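You operate a simulated robot arm through the tools that you are given. There is no shell and no other tool.

The job below is to be done with a simulated robot arm. You get a single attempt, and the scene is never put back.

## Task
Push the laptop's USB plug back in, send the job on the clipboard, switch off and close the lid.

The check looks at the end state, three seconds after you hand in, the way a careful person would. Anything else that was tipped, shoved, dropped, spilled or broken makes it a failure. A push-on lid holds only when it is set on centred and level and pressed home; a screw cap is set on level and turned clockwise until tight.

## Robot
A 6-joint arm with a two-finger gripper, fixed in place. Base frame: the origin is on the floor under the middle of its stand, x ahead of it, y to its left, z up; the work surface is at about z = 740. Lengths are in mm, angles in rad, forces in N, time in s.
It reaches about 1572 mm from its shoulder. Its first joint turns from -2.897 to 2.897 rad. Payload 2.45 kg.
The TCP is the grasp point between the finger pads, 20 mm short of the fingertips. In the tool frame z runs along the fingers and y along their closing line. The gripper opens to 140 mm; its body begins 168 mm behind the TCP.
Orientation is told as [roll, pitch, yaw] about the base's x, y, z axes, in that order, counted from this pose: with the fingers straight down and closing along the base's y, the tool's x points along the base's -x, its y along +y and its z along -z.

## Interface
- The arm moves only by the tool arm_command. Its argument "series" is a list that holds one entry, the list of rows, each a list of 7 numbers: the gripper command, from -1 (shut) to 1 (fully open), values between in proportion, then the shift along the tool's x, y, z in units of 50 mm (1.0 is 50 mm), then the turn, a rotation vector about the tool's x, y, z in units of 4 degrees (1.0 is 4 degrees). In form: [[[hand, tx, ty, tz, wx, wy, wz], ...]]. A call has 1 to 20 rows; each row shifts and turns the commanded pose from where the row before left it, along the tool's axes as they then stand. A call with a number of a shift or a turn outside -1 to 1 is refused whole. A row lasts 0.2 s, in which the tool goes at most 50 mm and 0.15 rad; a call with a longer step from one row to the next is refused whole, and so is a gripper value outside its range. A pose out of reach is approached as far as the arm can. The call stops where the force on the tool passes 90 N (or 10 N more than at its start, if that is more) or the arm is blocked; 0.2 s more then pass. The fingers move at their own pace (about 45 mm/s each) and stop on an object; they squeeze with about 28 N. The grip force told is the motor's: it shows also when the fingers shut on nothing. Time passes only in rows, and 0.2 s behind the last, so rows that do not move let the fingers close. It gives the time, the measured TCP pose, the force on the tool (base axes), the opening and the grip force at its end, in the units of the frame above (readings bear some noise), with the torque about the TCP (base axes, N m) and any sound that the robot's microphone picked up.
- Cameras (640 x 400 px; columns grow to the right, rows downward): "scene" is fixed at [399.5, 649.4, 1324.1]; the picture's right is [-0.96, -0.30, 0.00], its down [-0.29, 0.93, -0.21] and it looks along [0.06, -0.20, -0.98] (base axes); focal length 214 px, centre (320, 200). "wrist" rides on the gripper at [78, 11, -209] in the tool frame; the picture's right is [-0.14, 0.99, 0.00], its down [-0.92, -0.13, -0.37] and it looks along [-0.36, -0.05, 0.93] (tool axes); focal length 280 px, centre (320, 200). There is no depth. A picture from a camera that has moved, and an enlarged one, comes with that camera's place and axes in the base frame and with its lens.
- capture(camera): a new picture of that camera. No time passes.
- close_up(camera, box): a new picture of the part [left, top, right, bottom] of that camera's present view, enlarged. No time passes.
- hand_in(): hands the job in; it is judged then, once.

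Places have to be worked out from the pictures, the camera data and where the tool is seen. Open the gripper and draw the arm clear of the work before you hand the job in, unless the task says otherwise.

The tools are called after ">>>" as a command line: name --argument value ..., lists and objects as JSON in quotes. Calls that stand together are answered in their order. arm_command: Moves the arm, as the interface text tells. Its arguments: {"type":"object","properties":{"series":{"type":"array"}},"required":["series"]} The other tools are called the same way: capture (camera) takes a picture; close_up (camera, box) takes an enlarged picture of a part of a camera's view; hand_in () hands the job in.

At the start:

```text
time: 0.0
position: [619.7, 532.8, 1220.8]
tcp_rot: [0.001, -0.002, 0.0]
wrist_force: [-0.3, 1.0, 0.4]
ft_torque: [-0.01, 0.05, -0.01]
finger_gap: 139.9
grip_force: 0.1
```

scene: 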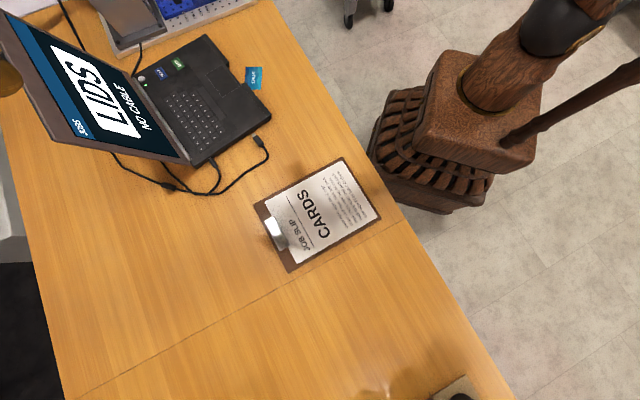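
wrist: 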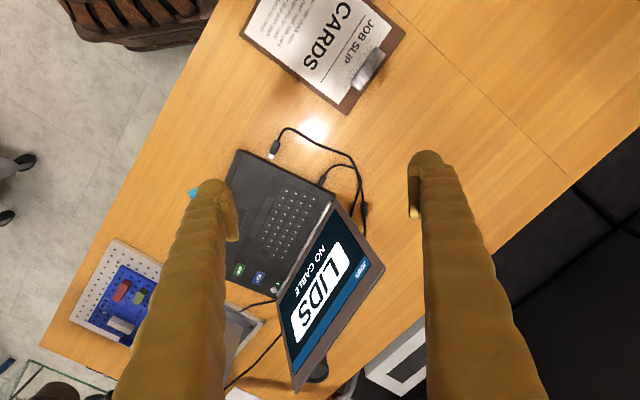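

The scene shows a laptop with "LIDS / NO CABLE" on screen, a loose USB plug near the laptop's corner, and a clipboard saying "CARDS". I'll look closer at each part before moving.

>>> close_up --camera "scene" --box '[120, 20, 280, 120]'

>>> close_up --camera "scene" --box '[150, 100, 290, 200]'

>>> close_up --camera "scene" --box '[240, 150, 400, 280]'

>>> close_up --camera "scene" --box '[0, 0, 200, 170]'

>>> close_up --camera "wrist" --box '[220, 110, 390, 220]'

>>> close_up --camera "wrist" --box '[200, 200, 400, 320]'

```text
4.00 times, centred on (200, 70) of scene
camera zoom: at [399.5, 649.4, 1324.1], right [-0.96, -0.3, 0.0], down [-0.29, 0.93, -0.21], along [0.06, -0.2, -0.98], focal length 858 px, centre (800, 720)
```

zoom: 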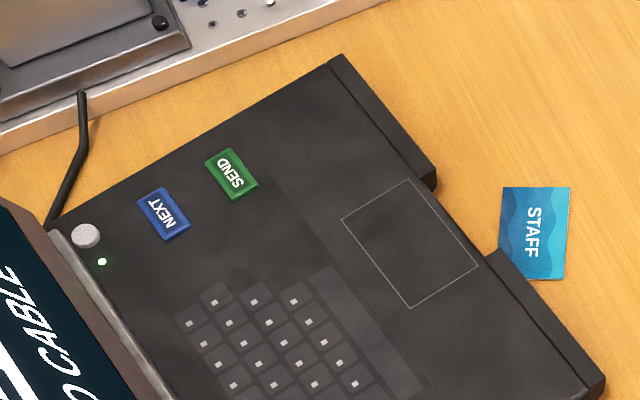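

```text
4.00 times, centred on (220, 150) of scene
camera zoom: at [399.5, 649.4, 1324.1], right [-0.96, -0.3, 0.0], down [-0.29, 0.93, -0.21], along [0.06, -0.2, -0.98], focal length 858 px, centre (720, 400)
```

zoom: 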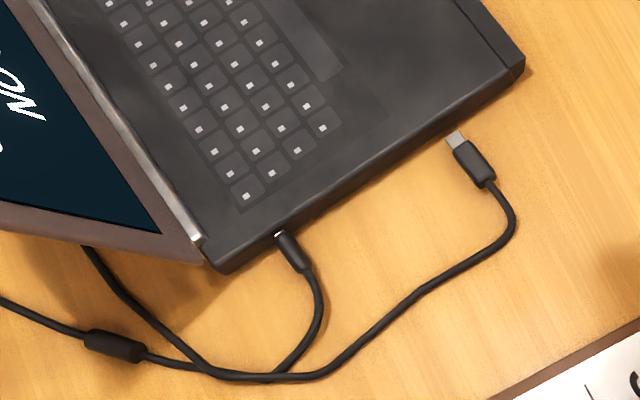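

```text
3.08 times, centred on (320, 215) of scene
camera zoom: at [399.5, 649.4, 1324.1], right [-0.96, -0.3, 0.0], down [-0.29, 0.93, -0.21], along [0.06, -0.2, -0.98], focal length 660 px, centre (320, 154)
```

zoom: 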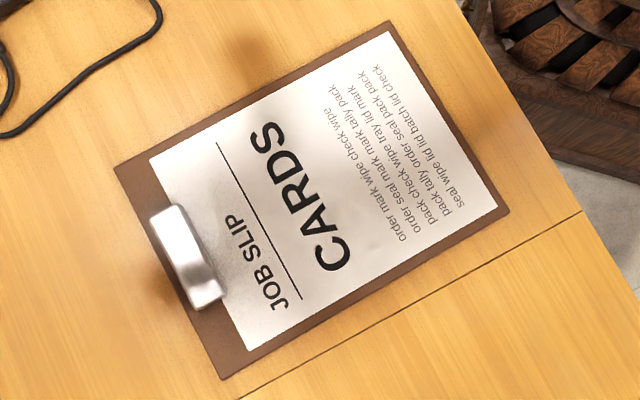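

```text
2.35 times, centred on (100, 85) of scene
camera zoom: at [399.5, 649.4, 1324.1], right [-0.96, -0.3, 0.0], down [-0.29, 0.93, -0.21], along [0.06, -0.2, -0.98], focal length 505 px, centre (838, 471)
```

zoom: 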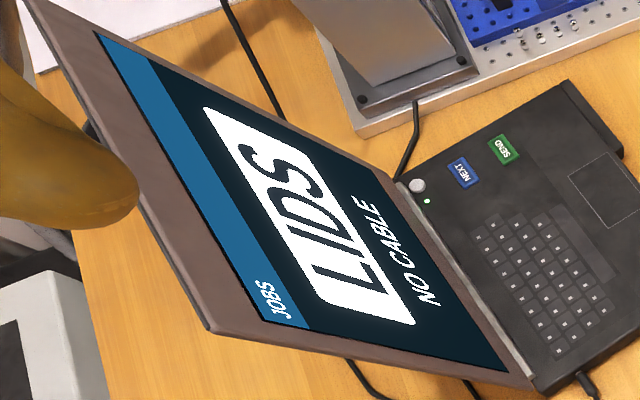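

```text
3.64 times, centred on (305, 165) of wrist
camera zoom: at [541.7, 543.7, 1428.3], right [0.14, 0.99, 0.0], down [0.92, -0.13, 0.37], along [0.37, -0.05, -0.93], focal length 1020 px, centre (374, 327)
```

zoom: 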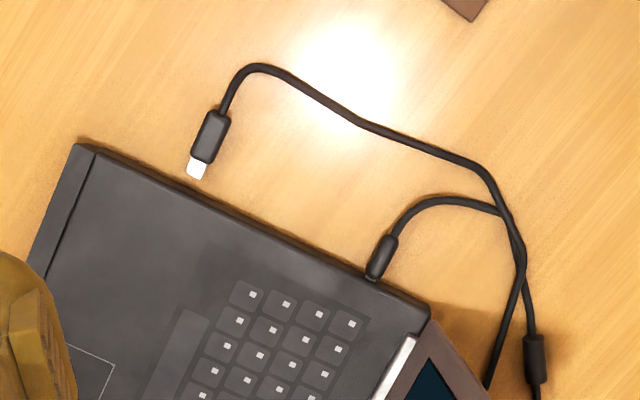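

```text
3.20 times, centred on (300, 260) of wrist
camera zoom: at [541.7, 543.7, 1428.3], right [0.14, 0.99, 0.0], down [0.92, -0.13, 0.37], along [0.37, -0.05, -0.93], focal length 897 px, centre (384, 8)
```

zoom: 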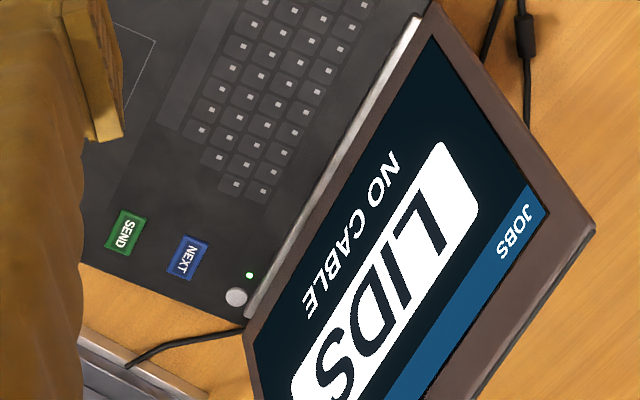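

The screen shows LIDS as the current job and "NO CABLE". By my estimate the loose plug sits at about (660, 415), pointing at the laptop's left side. The laptop's width axis is about (0.81, -0.585). I'll come down and yaw about 36° so the wrist camera faces that side, then look for the port.

>>> arm_command --series '[[[1, 0, 0, 0.7, 0, 0, 0.99], [1, 0, 0, 0.7, 0, 0, 0.99], [1, 0, 0, 0.7, 0, 0, 0.99], [1, 0, 0, 0.7, 0, 0, 0.99], [1, 0, 0, 0.7, 0, 0, 0.99], [1, 0, 0, 0.7, 0, 0, 0.99], [1, 0, 0, 0.7, 0, 0, 0.99], [1, 0, 0, 0.7, 0, 0, 0.99], [1, 0, 0, 0.7, 0, 0, 0.99]]]'

```text
time: 2.0
position: [620.7, 532.6, 904.9]
tcp_rot: [0.003, -0.003, -0.622]
wrist_force: [-0.3, 1.0, 0.3]
ft_torque: [-0.01, 0.03, 0.01]
finger_gap: 140.2
grip_force: 0.1
```

The yaw is now -0.622. I'll shift along the tool's -y toward the plug, lower a little, and tilt so the camera looks at the laptop's side.

>>> arm_command --series '[[[1, 0, -0.83, 0.5, 0, 0, 0], [1, 0, -0.83, 0.5, 0, 0, 0], [1, -0.2, 0, 0.4, 0, -0.97, 0], [1, 0, 0, 0, 0, -0.97, 0], [1, 0, 0, 0, 0, -0.97, 0], [1, 0, 0, 0, 0, -0.97, 0], [1, 0, 0, 0, 0, -0.97, 0], [1, 0, 0, 0, 0, -0.97, 0], [1, 0, 0, 0, 0, -0.97, 0], [1, 0, 0, 0, 0, -0.97, 0], [1, 0, 0, 0, 0, -0.97, 0]]]'

>>> capture --camera "wrist"

>>> capture --camera "scene"

```text
time: 4.4
position: [580.5, 461.0, 835.0]
tcp_rot: [0.001, -0.611, -0.623]
wrist_force: [-1.1, -0.1, -0.7]
ft_torque: [0.01, -0.04, 0.03]
finger_gap: 140.0
grip_force: 0.1
```

```text
taken
camera wrist: at [437.1, 576.1, 960.5], right [0.67, 0.74, 0.08], down [0.37, -0.42, 0.83], along [0.65, -0.53, -0.55], focal length 280 px, centre (320, 200)
```

wrist: 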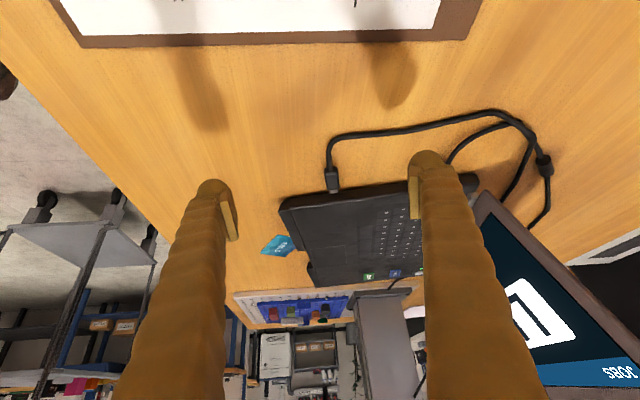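

```text
taken
```

scene: 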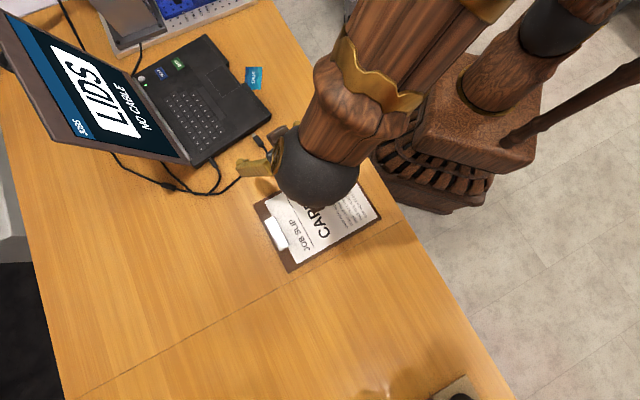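

The view is upside down, and the plug shows between the fingers in front of the laptop's side. I'll zoom in to find the port.

>>> close_up --camera "wrist" --box '[270, 140, 420, 240]'

>>> close_up --camera "wrist" --box '[310, 165, 370, 205]'

```text
4.00 times, centred on (345, 190) of wrist
camera zoom: at [437.1, 576.1, 960.5], right [0.67, 0.74, 0.08], down [0.37, -0.42, 0.83], along [0.65, -0.53, -0.55], focal length 1122 px, centre (220, 240)
```

zoom: 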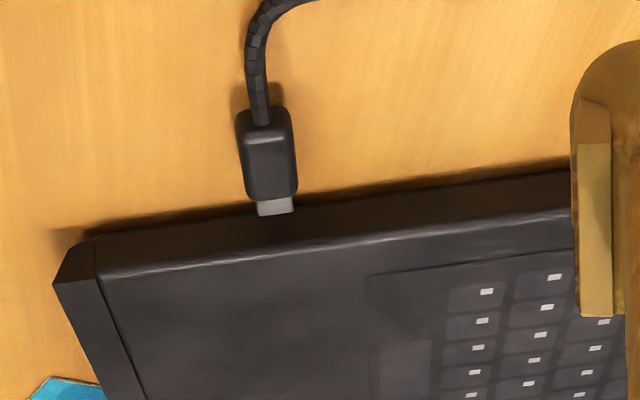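

```text
10.00 times, centred on (340, 185) of wrist
camera zoom: at [437.1, 576.1, 960.5], right [0.67, 0.74, 0.08], down [0.37, -0.42, 0.83], along [0.65, -0.53, -0.55], focal length 2804 px, centre (120, 350)
```

zoom: 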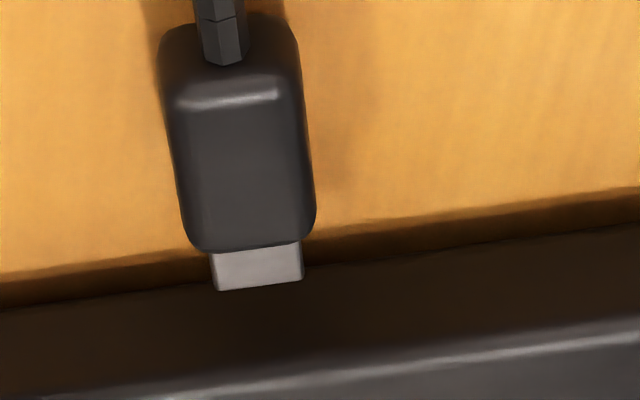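

No slot shows beside the tip from this angle. I'll tilt further and drop a bit for a lower, more side-on view.

>>> arm_command --series '[[[1, 0, 0, 0, 0, -0.97, 0], [1, 0, 0, 0, 0, -0.97, 0], [1, 0, 0, 0, 0, -0.97, 0], [1, 0, 0, 0, 0, -0.97, 0], [1, 0.3, 0.5, 0.2, 0, 0, 0], [1, 0.3, 0.5, 0.2, 0, 0, 0]]]'

>>> capture --camera "wrist"

```text
time: 5.8
position: [606.2, 502.8, 800.1]
tcp_rot: [0.004, -0.883, -0.623]
wrist_force: [0.3, 1.0, 0.5]
ft_torque: [0.02, 0.03, -0.02]
finger_gap: 140.1
grip_force: 0.0
```

```text
taken
camera wrist: at [441.5, 634.8, 871.1], right [0.65, 0.75, 0.11], down [0.17, -0.28, 0.94], along [0.74, -0.59, -0.31], focal length 280 px, centre (320, 200)
```

wrist: 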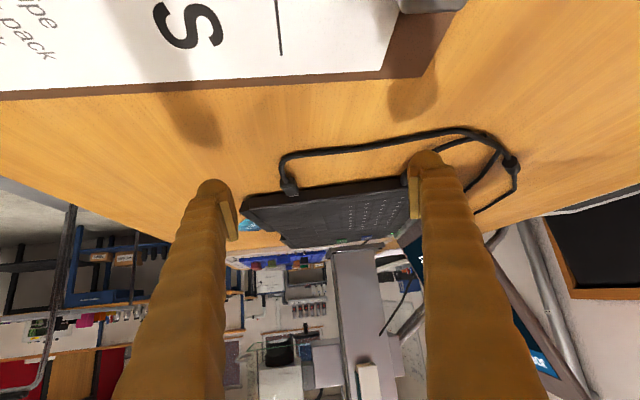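

>>> close_up --camera "wrist" --box '[260, 160, 350, 220]'

>>> close_up --camera "wrist" --box '[275, 170, 320, 200]'

>>> close_up --camera "wrist" --box '[330, 160, 420, 220]'

```text
6.67 times, centred on (305, 190) of wrist
camera zoom: at [441.5, 634.8, 871.1], right [0.65, 0.75, 0.11], down [0.17, -0.28, 0.94], along [0.74, -0.59, -0.31], focal length 1869 px, centre (420, 267)
```

zoom: 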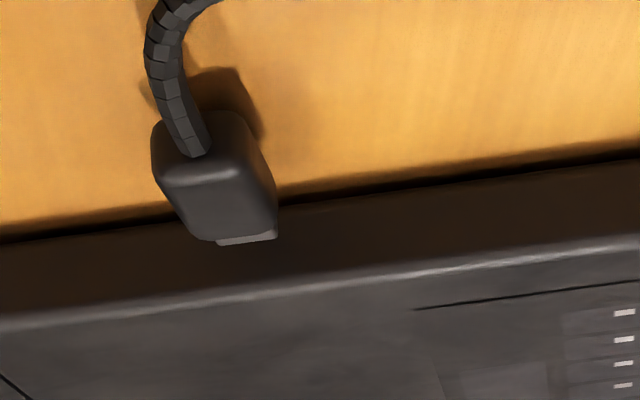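

```text
13.33 times, centred on (298, 185) of wrist
camera zoom: at [441.5, 634.8, 871.1], right [0.65, 0.75, 0.11], down [0.17, -0.28, 0.94], along [0.74, -0.59, -0.31], focal length 3738 px, centre (620, 400)
```

zoom: 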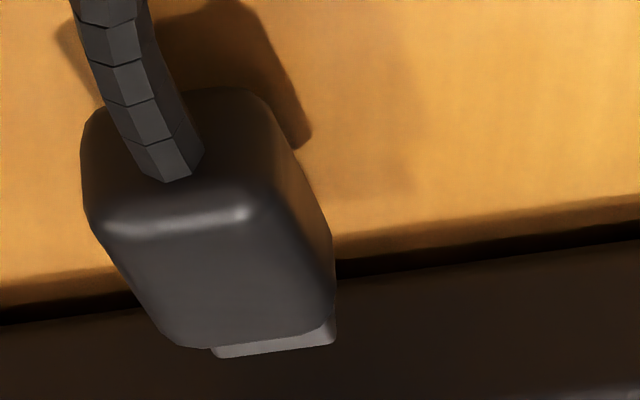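

```text
6.67 times, centred on (375, 190) of wrist
camera zoom: at [441.5, 634.8, 871.1], right [0.65, 0.75, 0.11], down [0.17, -0.28, 0.94], along [0.74, -0.59, -0.31], focal length 1869 px, centre (-47, 267)
```

zoom: 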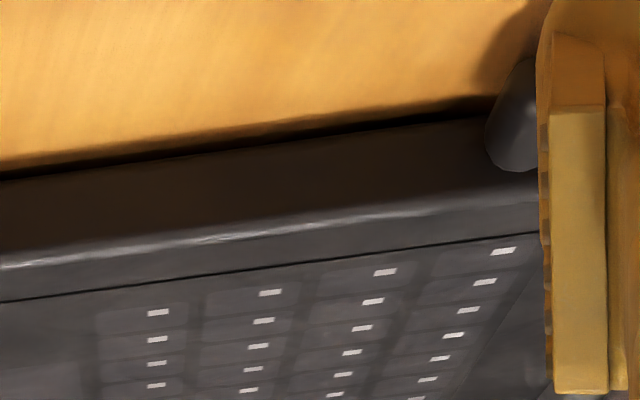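

The side between the two plugs is plain. Now I'll look from the other side, toward the front of the laptop.

>>> arm_command --series '[[[1, 0, -1, 0, 0, 0, 0], [1, 0, -1, 0, 0, 0, 0], [1, 0, -0.9, 0, 0, 0, 0]]]'

>>> capture --camera "wrist"

>>> close_up --camera "wrist" --box '[340, 160, 430, 220]'

```text
time: 6.6
position: [522.6, 384.1, 798.5]
tcp_rot: [0.002, -0.883, -0.622]
wrist_force: [-0.6, -0.3, -0.5]
ft_torque: [0.03, 0.03, 0.04]
finger_gap: 140.0
grip_force: 0.1
```

```text
taken
camera wrist: at [357.1, 516.0, 870.7], right [0.65, 0.75, 0.11], down [0.17, -0.28, 0.94], along [0.74, -0.59, -0.31], focal length 280 px, centre (320, 200)
```

wrist: 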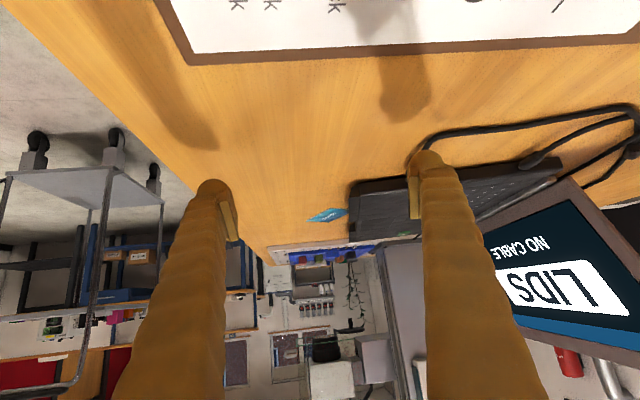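

```text
6.67 times, centred on (385, 190) of wrist
camera zoom: at [357.1, 516.0, 870.7], right [0.65, 0.75, 0.11], down [0.17, -0.28, 0.94], along [0.74, -0.59, -0.31], focal length 1869 px, centre (-113, 267)
```

zoom: 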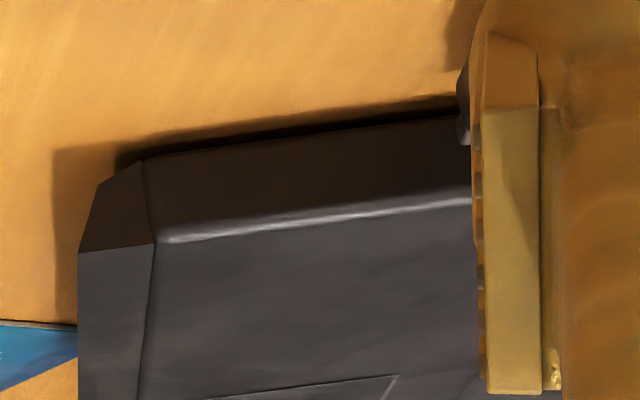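

The finger hides the plug by a hair. I'll shift back 45 mm to uncover it.

>>> arm_command --series '[[[1, 0, 0.9, 0, 0, 0, 0]]]'

>>> close_up --camera "wrist" --box '[335, 160, 425, 220]'

>>> close_up --camera "wrist" --box '[370, 170, 415, 200]'

```text
time: 7.0
position: [548.7, 422.5, 798.2]
tcp_rot: [0.001, -0.882, -0.624]
wrist_force: [0.5, 0.1, -0.1]
ft_torque: [0.01, 0.03, -0.02]
finger_gap: 139.8
grip_force: 0.0
```

```text
6.67 times, centred on (380, 190) of wrist
camera zoom: at [383.0, 553.2, 870.2], right [0.65, 0.75, 0.11], down [0.17, -0.28, 0.94], along [0.74, -0.59, -0.31], focal length 1869 px, centre (-80, 267)
```

zoom: 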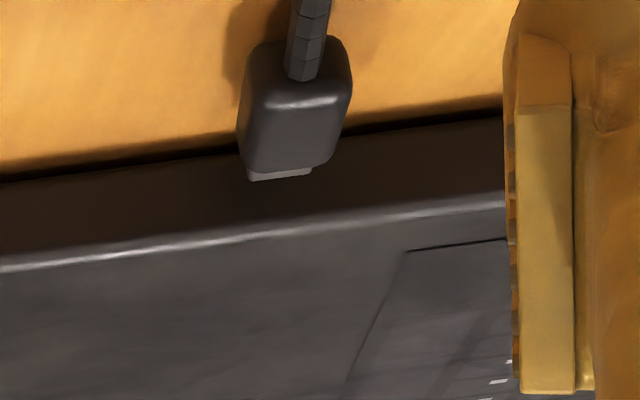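

```text
13.33 times, centred on (392, 185) of wrist
camera zoom: at [383.0, 553.2, 870.2], right [0.65, 0.75, 0.11], down [0.17, -0.28, 0.94], along [0.74, -0.59, -0.31], focal length 3738 px, centre (-647, 400)
```

zoom: 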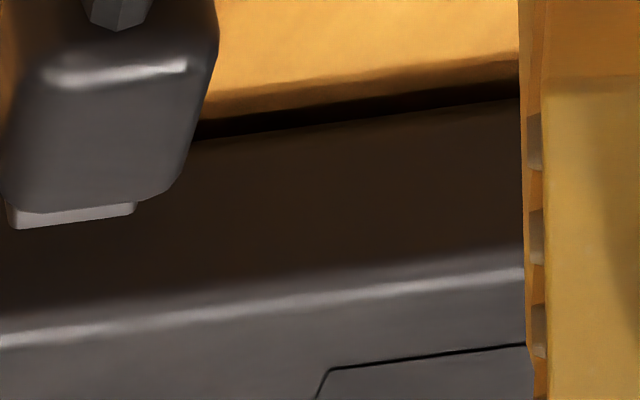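

No port is visible elsewhere, so it's directly behind the plug tip. From triangulation the tip's top edge is near (682, 400.5, 753) and the body centre near (657, 418). The plug axis is about (0.82, -0.57), which matches the tool yaw. I'll bring the tool back to vertical.

>>> arm_command --series '[[[0.2, 0, 0, -0.4, 0, 0.972, 0], [0.2, 0, 0, -0.4, 0, 0.972, 0], [0.0, 0, 0, 0, 0, 0.972, 0], [-0.2, 0, 0, 0, 0, 0.972, 0], [-0.4, 0, 0, 0, 0, 0.972, 0], [-0.4, 0, 0, 0, 0, 0.972, 0], [-0.4, 0, 0, 0, 0, 0.972, 0], [-0.4, 0, 0, 0, 0, 0.972, 0], [-0.4, 0, 0, 0, 0, 0.972, 0], [-0.4, 0, 0, 0, 0, 0.972, 0], [-0.4, 0, 0, 0, 0, 0.972, 0], [-0.4, 0, 0, 0, 0, 0.972, 0], [-0.4, 0, 0, 0, 0, 0.972, 0]]]'

>>> capture --camera "wrist"

>>> capture --camera "scene"

```text
time: 9.8
position: [524.2, 439.2, 827.2]
tcp_rot: [0.002, 0.002, -0.621]
wrist_force: [-0.3, -1.2, 0.2]
ft_torque: [0.01, -0.01, 0.02]
finger_gap: 41.8
grip_force: 0.1
```

```text
taken
camera wrist: at [467.4, 492.5, 1034.3], right [0.69, 0.73, 0.0], down [0.67, -0.64, 0.37], along [0.27, -0.25, -0.93], focal length 280 px, centre (320, 200)
```

wrist: 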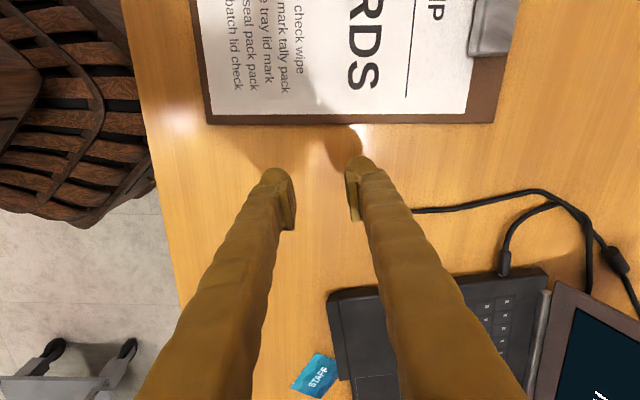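

```text
taken
```

scene: 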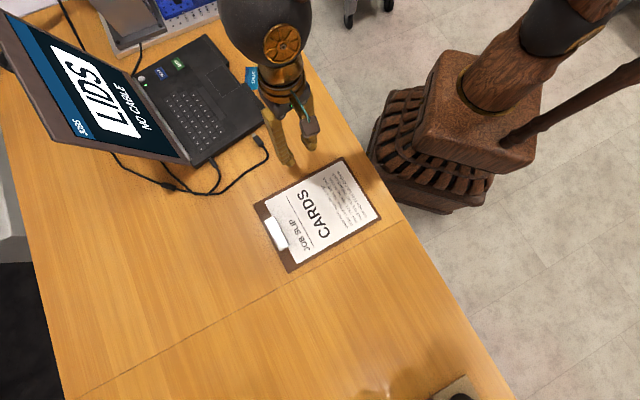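

The tool is vertical with the gripper about 42 mm open. I'll zoom in to judge finger width and the clearance to the laptop.

>>> close_up --camera "scene" --box '[220, 80, 340, 180]'

```text
4.00 times, centred on (280, 130) of scene
camera zoom: at [399.5, 649.4, 1324.1], right [-0.96, -0.3, 0.0], down [-0.29, 0.93, -0.21], along [0.06, -0.2, -0.98], focal length 858 px, centre (480, 480)
```

zoom: 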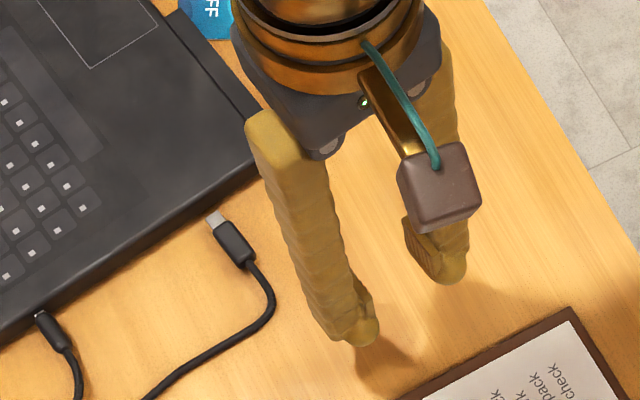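

The fingers are roughly 28 mm wide, so a grip slightly behind the plug's centre will clear the laptop. I'll move above the plug at the same height and check alignment with the wrist camera.

>>> arm_command --series '[[[-0.4, -0.764, 0.402, 0, 0, 0, 0], [-0.4, -0.764, 0.402, 0, 0, 0, 0], [-0.4, -0.764, 0.402, 0, 0, 0, 0]]]'

>>> capture --camera "wrist"

>>> close_up --camera "wrist" --box '[250, 130, 400, 230]'

>>> close_up --camera "scene" --box '[180, 80, 300, 180]'

```text
time: 10.6
position: [652.1, 420.8, 826.4]
tcp_rot: [0.0, 0.002, -0.621]
wrist_force: [0.0, -0.5, 0.0]
ft_torque: [0.01, 0.03, 0.0]
finger_gap: 42.0
grip_force: 0.1
```

```text
taken
camera wrist: at [595.3, 475.0, 1034.8], right [0.69, 0.73, 0.0], down [0.67, -0.64, 0.37], along [0.27, -0.25, -0.93], focal length 280 px, centre (320, 200)
```

wrist: 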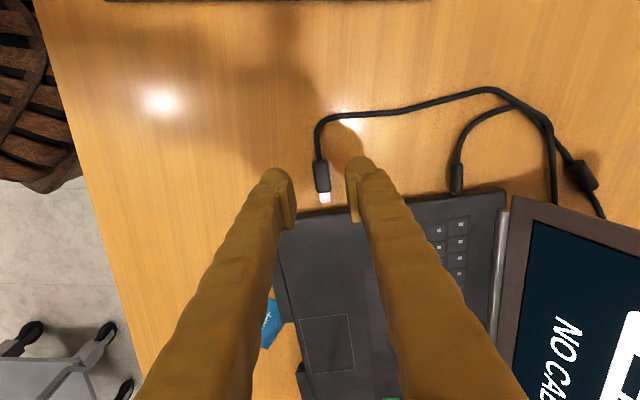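

```text
4.00 times, centred on (325, 180) of wrist
camera zoom: at [595.3, 475.0, 1034.8], right [0.69, 0.73, 0.0], down [0.67, -0.64, 0.37], along [0.27, -0.25, -0.93], focal length 1122 px, centre (300, 280)
```

zoom: 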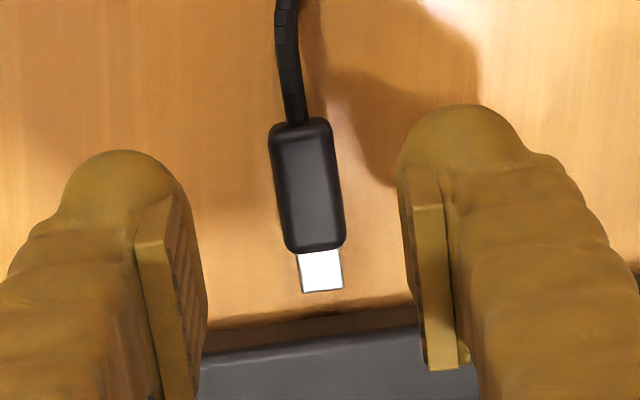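

```text
4.00 times, centred on (240, 130) of scene
camera zoom: at [399.5, 649.4, 1324.1], right [-0.96, -0.3, 0.0], down [-0.29, 0.93, -0.21], along [0.06, -0.2, -0.98], focal length 858 px, centre (640, 480)
```

zoom: 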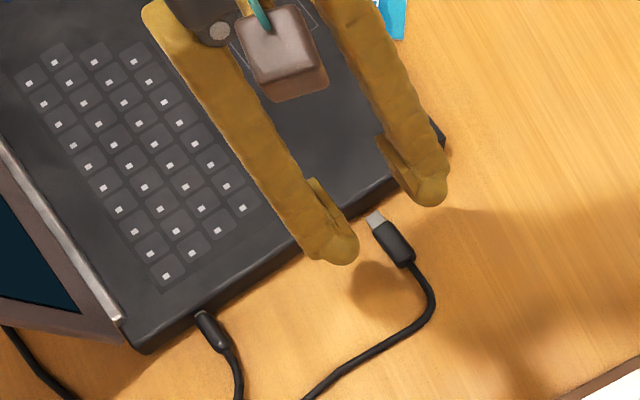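

The plug body runs from about (645, 427) to (671, 408.5) along (0.817, -0.577), and the TCP is within 1 mm of that axis, about 7 mm behind the body's centre. I'll descend to z of about 763, keeping the fingertips just off the table, without closing yet.

>>> arm_command --series '[[[-0.4, 0.03, 0.02, 0.5, 0, 0, 0], [-0.4, 0, 0, 0.4, 0, 0, 0], [-0.4, 0, 0, 0.25, 0, 0, 0], [-0.4, 0, 0, 0.12, 0, 0, 0]]]'

>>> close_up --camera "wrist" --box '[250, 130, 400, 230]'

>>> close_up --camera "scene" --box '[180, 80, 300, 180]'

```text
time: 11.6
position: [652.3, 423.6, 762.0]
tcp_rot: [0.001, 0.001, -0.621]
wrist_force: [0.5, 1.5, 0.6]
ft_torque: [-0.01, 0.02, 0.0]
finger_gap: 41.9
grip_force: 0.1
```

```text
4.00 times, centred on (325, 180) of wrist
camera zoom: at [594.8, 476.9, 970.5], right [0.69, 0.73, 0.0], down [0.67, -0.64, 0.37], along [0.27, -0.25, -0.93], focal length 1122 px, centre (300, 280)
```

zoom: 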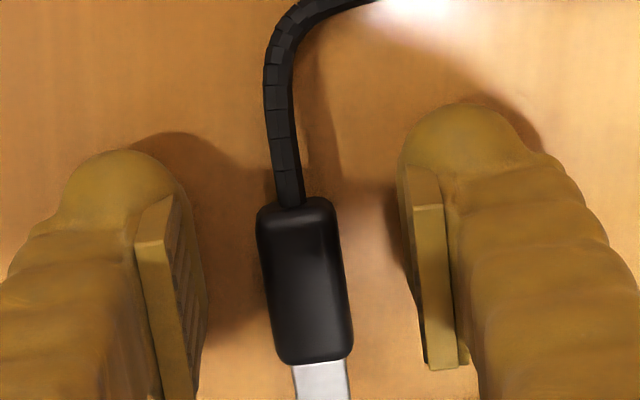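

```text
4.00 times, centred on (240, 130) of scene
camera zoom: at [399.5, 649.4, 1324.1], right [-0.96, -0.3, 0.0], down [-0.29, 0.93, -0.21], along [0.06, -0.2, -0.98], focal length 858 px, centre (640, 480)
```

zoom: 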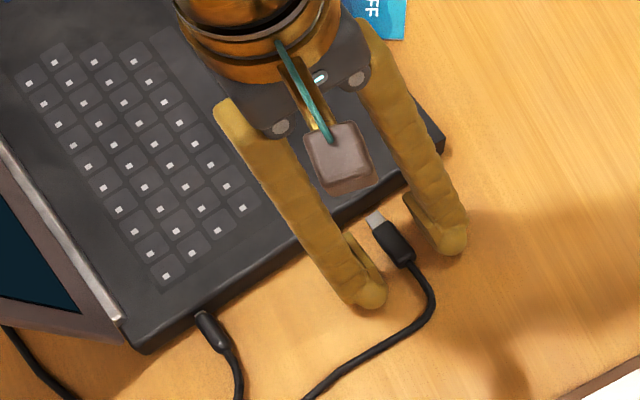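

The plug is centred between the fingers, so I'll close on it.

>>> arm_command --series '[[[-1, 0, 0, 0, 0, 0, 0], [-1, 0, 0, 0, 0, 0, 0], [-1, 0, 0, 0, 0, 0, 0], [-1, 0, 0, 0, 0, 0, 0]]]'

>>> close_up --camera "wrist" --box '[250, 130, 400, 230]'

>>> close_up --camera "scene" --box '[180, 80, 300, 180]'

```text
time: 12.6
position: [651.6, 423.1, 762.8]
tcp_rot: [0.002, 0.001, -0.621]
wrist_force: [0.1, -0.2, -0.5]
ft_torque: [-0.01, -0.03, 0.21]
finger_gap: 15.6
grip_force: 28.7
```

```text
4.00 times, centred on (325, 180) of wrist
camera zoom: at [594.7, 476.9, 970.4], right [0.69, 0.73, 0.0], down [0.67, -0.64, 0.37], along [0.27, -0.25, -0.93], focal length 1122 px, centre (300, 280)
```

zoom: 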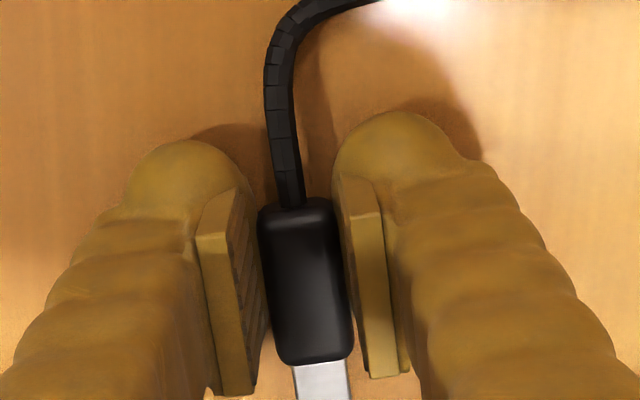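

```text
4.00 times, centred on (240, 130) of scene
camera zoom: at [399.5, 649.4, 1324.1], right [-0.96, -0.3, 0.0], down [-0.29, 0.93, -0.21], along [0.06, -0.2, -0.98], focal length 858 px, centre (640, 480)
```

zoom: 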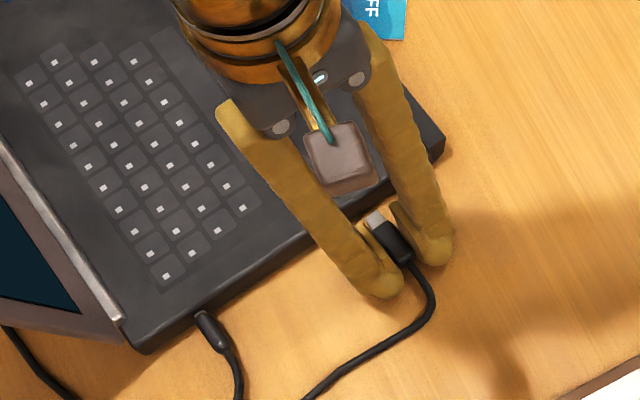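

The plug is gripped at 15.6 mm. I'll push it toward the laptop in small steps while watching the force.

>>> arm_command --series '[[[-1, -0.06, 0, 0, 0, 0, 0], [-1, -0.06, 0, 0, 0, 0, 0], [-1, -0.04, 0, 0, 0, 0, 0]]]'

>>> close_up --camera "wrist" --box '[250, 150, 400, 250]'

```text
time: 13.4
position: [657.5, 418.2, 762.6]
tcp_rot: [0.001, 0.001, -0.62]
wrist_force: [-1.5, -1.9, -0.3]
ft_torque: [0.01, 0.03, 0.21]
finger_gap: 15.2
grip_force: 28.8
```

```text
4.00 times, centred on (325, 200) of wrist
camera zoom: at [601.2, 472.4, 970.4], right [0.69, 0.73, 0.0], down [0.67, -0.64, 0.37], along [0.27, -0.25, -0.93], focal length 1122 px, centre (300, 200)
```

zoom: 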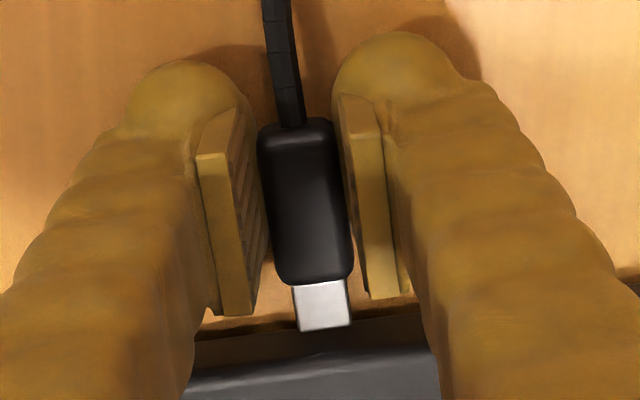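

The tip is close to the laptop's side now. I'll zoom in on the gap to check lateral and height alignment with any slot.

>>> close_up --camera "wrist" --box '[300, 210, 360, 250]'

>>> close_up --camera "scene" --box '[205, 110, 280, 160]'

```text
10.00 times, centred on (330, 230) of wrist
camera zoom: at [601.2, 472.4, 970.4], right [0.69, 0.73, 0.0], down [0.67, -0.64, 0.37], along [0.27, -0.25, -0.93], focal length 2804 px, centre (220, -100)
```

zoom: 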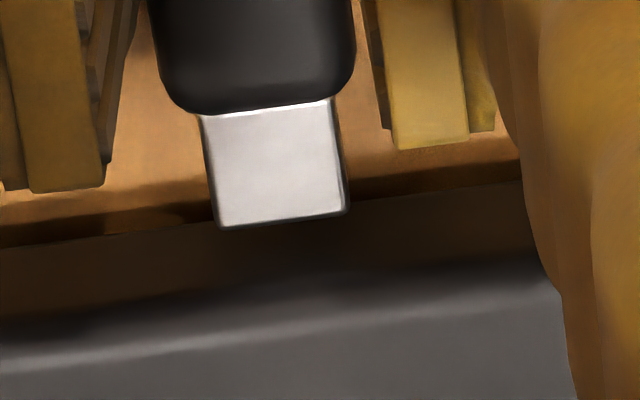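

```text
8.00 times, centred on (242, 135) of scene
camera zoom: at [399.5, 649.4, 1324.1], right [-0.96, -0.3, 0.0], down [-0.29, 0.93, -0.21], along [0.06, -0.2, -0.98], focal length 1716 px, centre (940, 720)
```

zoom: 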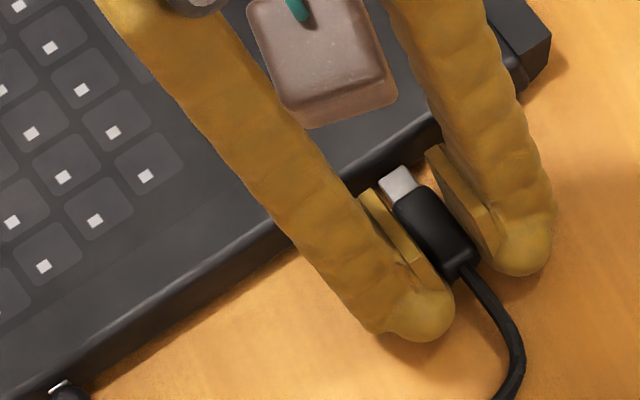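

No visible misalignment. I'll keep pushing gently, 2 mm per row.

>>> arm_command --series '[[[-1, -0.04, 0, 0, 0, 0, 0], [-1, -0.04, 0, 0, 0, 0, 0], [-1, -0.04, 0, 0, 0, 0, 0]]]'

>>> close_up --camera "wrist" --box '[280, 190, 370, 250]'

```text
time: 14.2
position: [662.9, 416.0, 761.7]
tcp_rot: [0.001, 0.002, -0.621]
wrist_force: [-0.8, 1.4, 5.3]
ft_torque: [0.02, -0.01, 0.21]
finger_gap: 15.4
grip_force: 27.4
```

```text
6.67 times, centred on (325, 220) of wrist
camera zoom: at [606.2, 468.7, 970.4], right [0.69, 0.73, 0.0], down [0.67, -0.64, 0.37], along [0.27, -0.25, -0.93], focal length 1869 px, centre (287, 67)
```

zoom: 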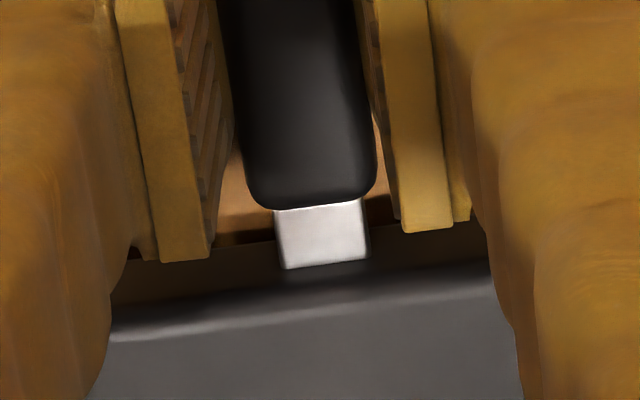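

The visible part of the tip has shortened a little, so it seems to be entering, with about 5 N of vertical force. I'll continue in small steps.

>>> arm_command --series '[[[-1, -0.04, 0, 0, 0, 0, 0], [-1, -0.04, 0, 0, 0, 0, 0]]]'

>>> close_up --camera "wrist" --box '[280, 160, 385, 230]'

>>> close_up --camera "wrist" --box '[280, 190, 370, 250]'

```text
time: 14.8
position: [667.2, 412.6, 762.5]
tcp_rot: [0.002, 0.003, -0.621]
wrist_force: [1.5, 2.3, 7.0]
ft_torque: [0.04, -0.02, 0.22]
finger_gap: 15.4
grip_force: 27.8
```

```text
5.71 times, centred on (332, 195) of wrist
camera zoom: at [609.5, 466.4, 970.3], right [0.69, 0.73, 0.0], down [0.67, -0.64, 0.37], along [0.27, -0.25, -0.93], focal length 1602 px, centre (249, 229)
```

zoom: 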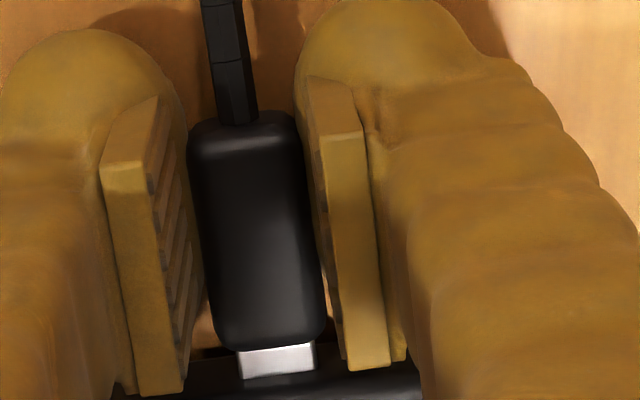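

```text
6.67 times, centred on (325, 220) of wrist
camera zoom: at [609.5, 466.4, 970.3], right [0.69, 0.73, 0.0], down [0.67, -0.64, 0.37], along [0.27, -0.25, -0.93], focal length 1869 px, centre (287, 67)
```

zoom: 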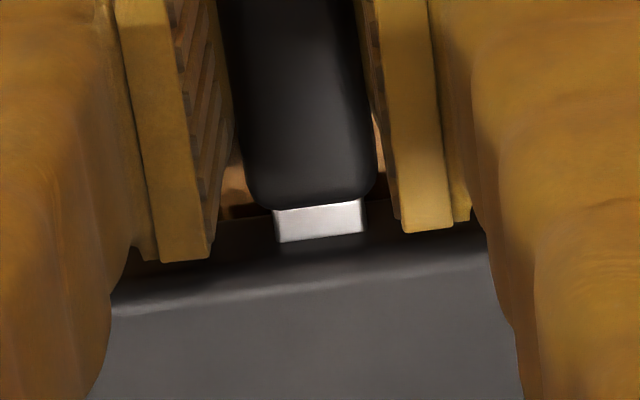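

The tip is going into the port. I'll continue pushing with a very slight rise to relieve the vertical force.

>>> arm_command --series '[[[-1, -0.04, 0, -0.01, 0, 0, 0], [-1, -0.04, 0, 0, 0, 0, 0]]]'

>>> close_up --camera "wrist" --box '[280, 190, 370, 250]'

>>> close_up --camera "scene" --box '[0, 0, 160, 160]'

```text
time: 15.4
position: [669.6, 410.3, 761.9]
tcp_rot: [0.0, 0.001, -0.621]
wrist_force: [3.1, 4.5, -0.1]
ft_torque: [0.06, -0.02, 0.2]
finger_gap: 15.4
grip_force: 27.9
```

```text
6.67 times, centred on (325, 220) of wrist
camera zoom: at [612.6, 464.0, 970.4], right [0.69, 0.73, 0.0], down [0.67, -0.64, 0.37], along [0.27, -0.25, -0.93], focal length 1869 px, centre (287, 67)
```

zoom: 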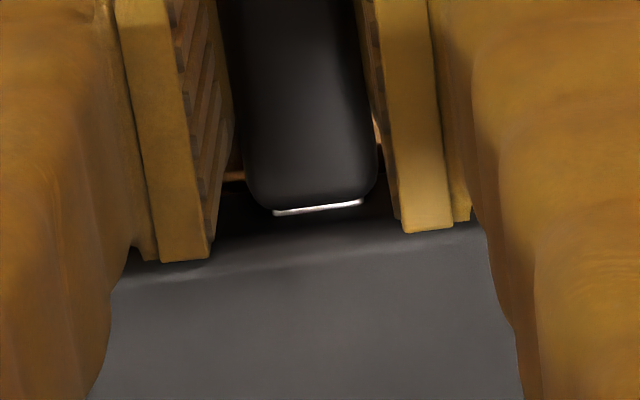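

```text
2.50 times, centred on (80, 80) of scene
camera zoom: at [399.5, 649.4, 1324.1], right [-0.96, -0.3, 0.0], down [-0.29, 0.93, -0.21], along [0.06, -0.2, -0.98], focal length 536 px, centre (920, 500)
```

zoom: 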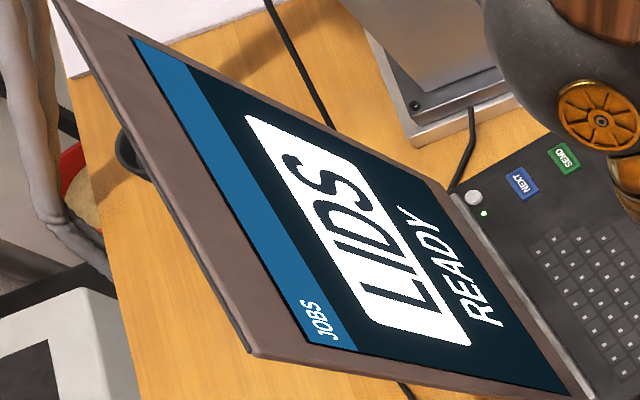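

The screen now says READY. A sliver of metal still shows, so I'll push about 2 mm more until it's fully home.

>>> arm_command --series '[[[-1, -0.025, 0, 0, 0, 0, 0], [-1, -0.02, 0, 0, 0, 0, 0]]]'

>>> close_up --camera "wrist" --box '[280, 190, 370, 250]'

```text
time: 16.0
position: [670.4, 408.3, 762.9]
tcp_rot: [0.0, 0.001, -0.622]
wrist_force: [-7.7, 3.0, 0.0]
ft_torque: [0.11, 0.11, 0.28]
finger_gap: 15.5
grip_force: 28.2
```

```text
6.67 times, centred on (325, 220) of wrist
camera zoom: at [613.8, 462.9, 970.4], right [0.69, 0.73, 0.0], down [0.67, -0.64, 0.37], along [0.27, -0.25, -0.93], focal length 1869 px, centre (287, 67)
```

zoom: 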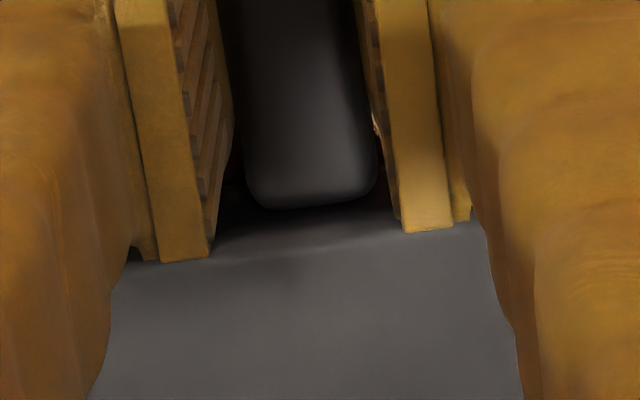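

The plug is flush with the side and about 8 N of reaction has built up, so it's seated. I'll open the gripper and lift straight up.

>>> arm_command --series '[[[-0.5, 0, 0, 0, 0, 0, 0], [-0.5, 0, 0, 0, 0, 0, 0], [-0.5, 0, 0, 0, 0, 0, 0], [-0.5, 0, 0, -0.2, 0, 0, 0], [-0.5, 0, 0, -0.8, 0, 0, 0], [-0.5, 0, 0, -1, 0, 0, 0], [-0.5, 0, 0, -1, 0, 0, 0]]]'

>>> capture --camera "wrist"

>>> capture --camera "scene"

>>> close_up --camera "scene" --box '[180, 80, 300, 180]'

```text
time: 17.6
position: [671.3, 408.2, 912.9]
tcp_rot: [0.0, 0.002, -0.62]
wrist_force: [0.3, -0.3, -0.9]
ft_torque: [0.0, 0.0, -0.02]
finger_gap: 35.0
grip_force: 0.2
```

```text
taken
camera wrist: at [614.3, 462.7, 1120.7], right [0.69, 0.73, 0.0], down [0.67, -0.64, 0.37], along [0.27, -0.25, -0.93], focal length 280 px, centre (320, 200)
```

wrist: 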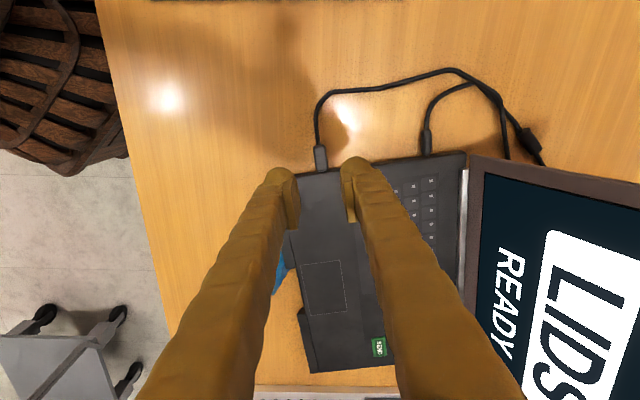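

```text
taken
```

scene: 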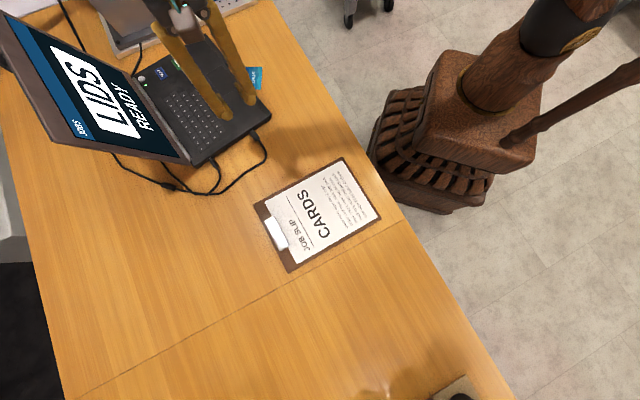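

```text
4.00 times, centred on (240, 130) of scene
camera zoom: at [399.5, 649.4, 1324.1], right [-0.96, -0.3, 0.0], down [-0.29, 0.93, -0.21], along [0.06, -0.2, -0.98], focal length 858 px, centre (640, 480)
```

zoom: 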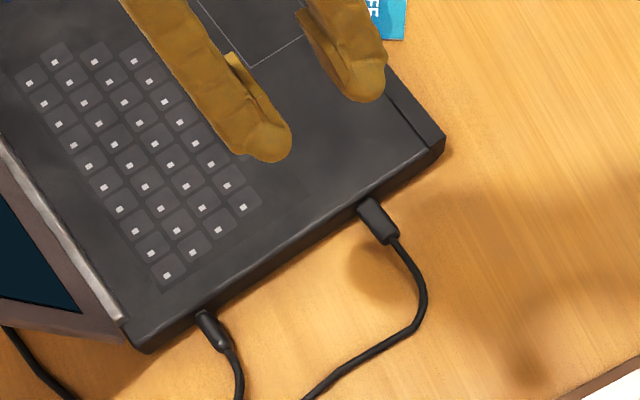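

The plug stays in. Next come the buttons. NEXT is near (1021, 297), SEND near (987, 249) and power near (1070, 334). I'll move over the right half of the deck at height, keeping clear of the lid.

>>> arm_command --series '[[[-0.7, 0, 0, -0.8, 0, 0, 0], [-0.8, -0.9, 0.05, -0.5, 0, 0, 0], [-1, -1, 0.05, -0.2, 0, 0, 0], [-1, -1, 0, 0, 0, 0, 0], [-1, -1, 0, 0, 0, 0, 0], [-1, -1, 0, 0, 0, 0, 0], [-1, -0.9, 0, 0, 0, 0, -0.5], [-1, 0, 0, 0, 0, 0, -1], [-1, 0, 0, 0, 0, 0, -1], [-1, 0, 0, 0, 0, 0, -1], [-1, 0, 0, 0, 0, 0, -1], [-1, 0, 0, 0, 0, 0, -1], [-1, 0, 0, 0, 0, 0, -1], [-1, 0, 0, 0, 0, 0, -1]]]'

>>> capture --camera "wrist"

>>> capture --camera "scene"

```text
refused: row 2 steps farther than a row can; nothing moved
```

```text
taken
camera wrist: at [614.3, 462.7, 1120.7], right [0.69, 0.73, 0.0], down [0.67, -0.64, 0.37], along [0.27, -0.25, -0.93], focal length 280 px, centre (320, 200)
```

wrist: 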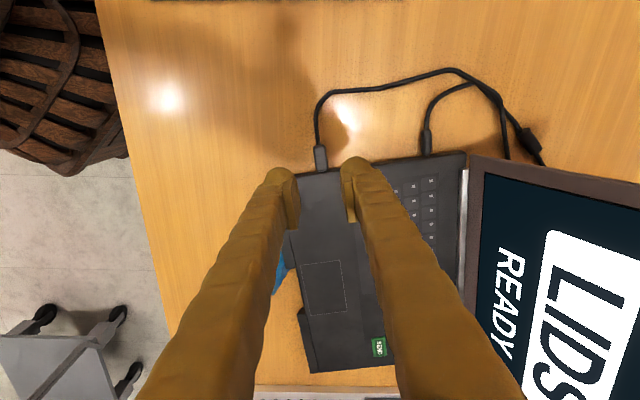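

```text
taken
```

scene: 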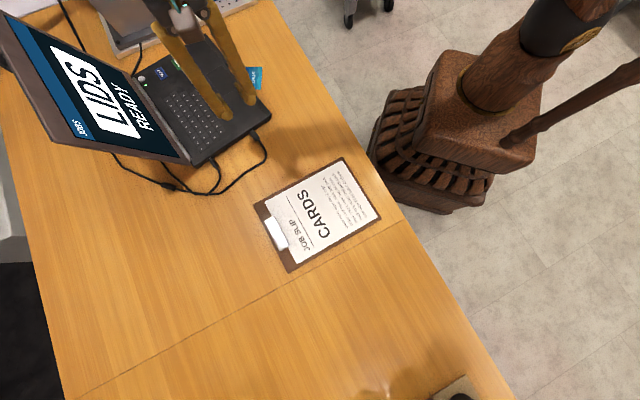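

One row's combined step was too long, so nothing moved. I'll resend it with each combined shift under 50 mm.

>>> arm_command --series '[[[-0.7, 0, 0, -0.9, 0, 0, 0], [-0.8, -0.8, 0.05, -0.5, 0, 0, 0], [-1, -0.95, 0.05, -0.2, 0, 0, 0], [-1, -0.98, 0, 0, 0, 0, 0], [-1, -0.98, 0, 0, 0, 0, 0], [-1, -0.98, 0, 0, 0, 0, 0], [-1, -0.98, 0, 0, 0, 0, 0], [-1, -0.98, 0, 0, 0, 0, 0], [-1, 0, 0, 0, 0, 0, -1], [-1, 0, 0, 0, 0, 0, -1], [-1, 0, 0, 0, 0, 0, -1], [-1, 0, 0, 0, 0, 0, -1], [-1, 0, 0, 0, 0, 0, -1], [-1, 0, 0, 0, 0, 0, -1], [-1, 0, 0, 0, 0, 0, -1]]]'

>>> capture --camera "wrist"

>>> capture --camera "scene"

```text
time: 20.8
position: [944.1, 218.1, 992.9]
tcp_rot: [0.004, 0.0, -0.131]
wrist_force: [0.0, -0.6, -0.5]
ft_torque: [0.0, 0.0, -0.01]
finger_gap: 0.1
grip_force: 27.6
```

```text
taken
camera wrist: at [868.5, 240.0, 1200.3], right [0.27, 0.96, 0.0], down [0.9, -0.25, 0.37], along [0.36, -0.1, -0.93], focal length 280 px, centre (320, 200)
```

wrist: 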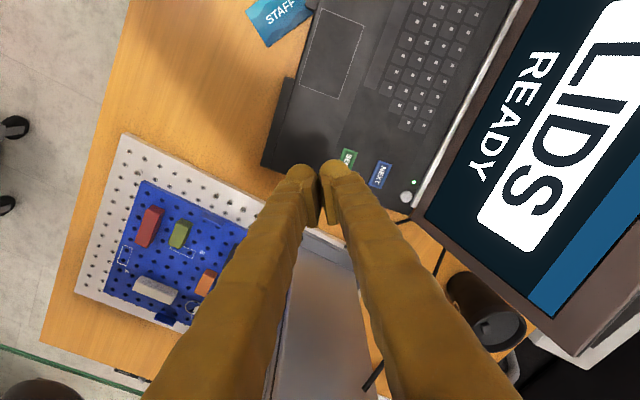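

```text
taken
```

scene: 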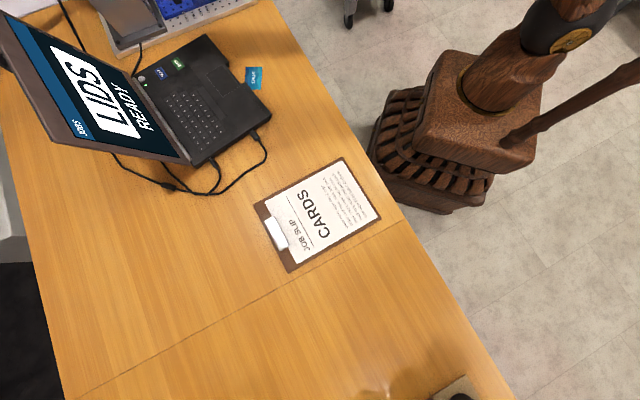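

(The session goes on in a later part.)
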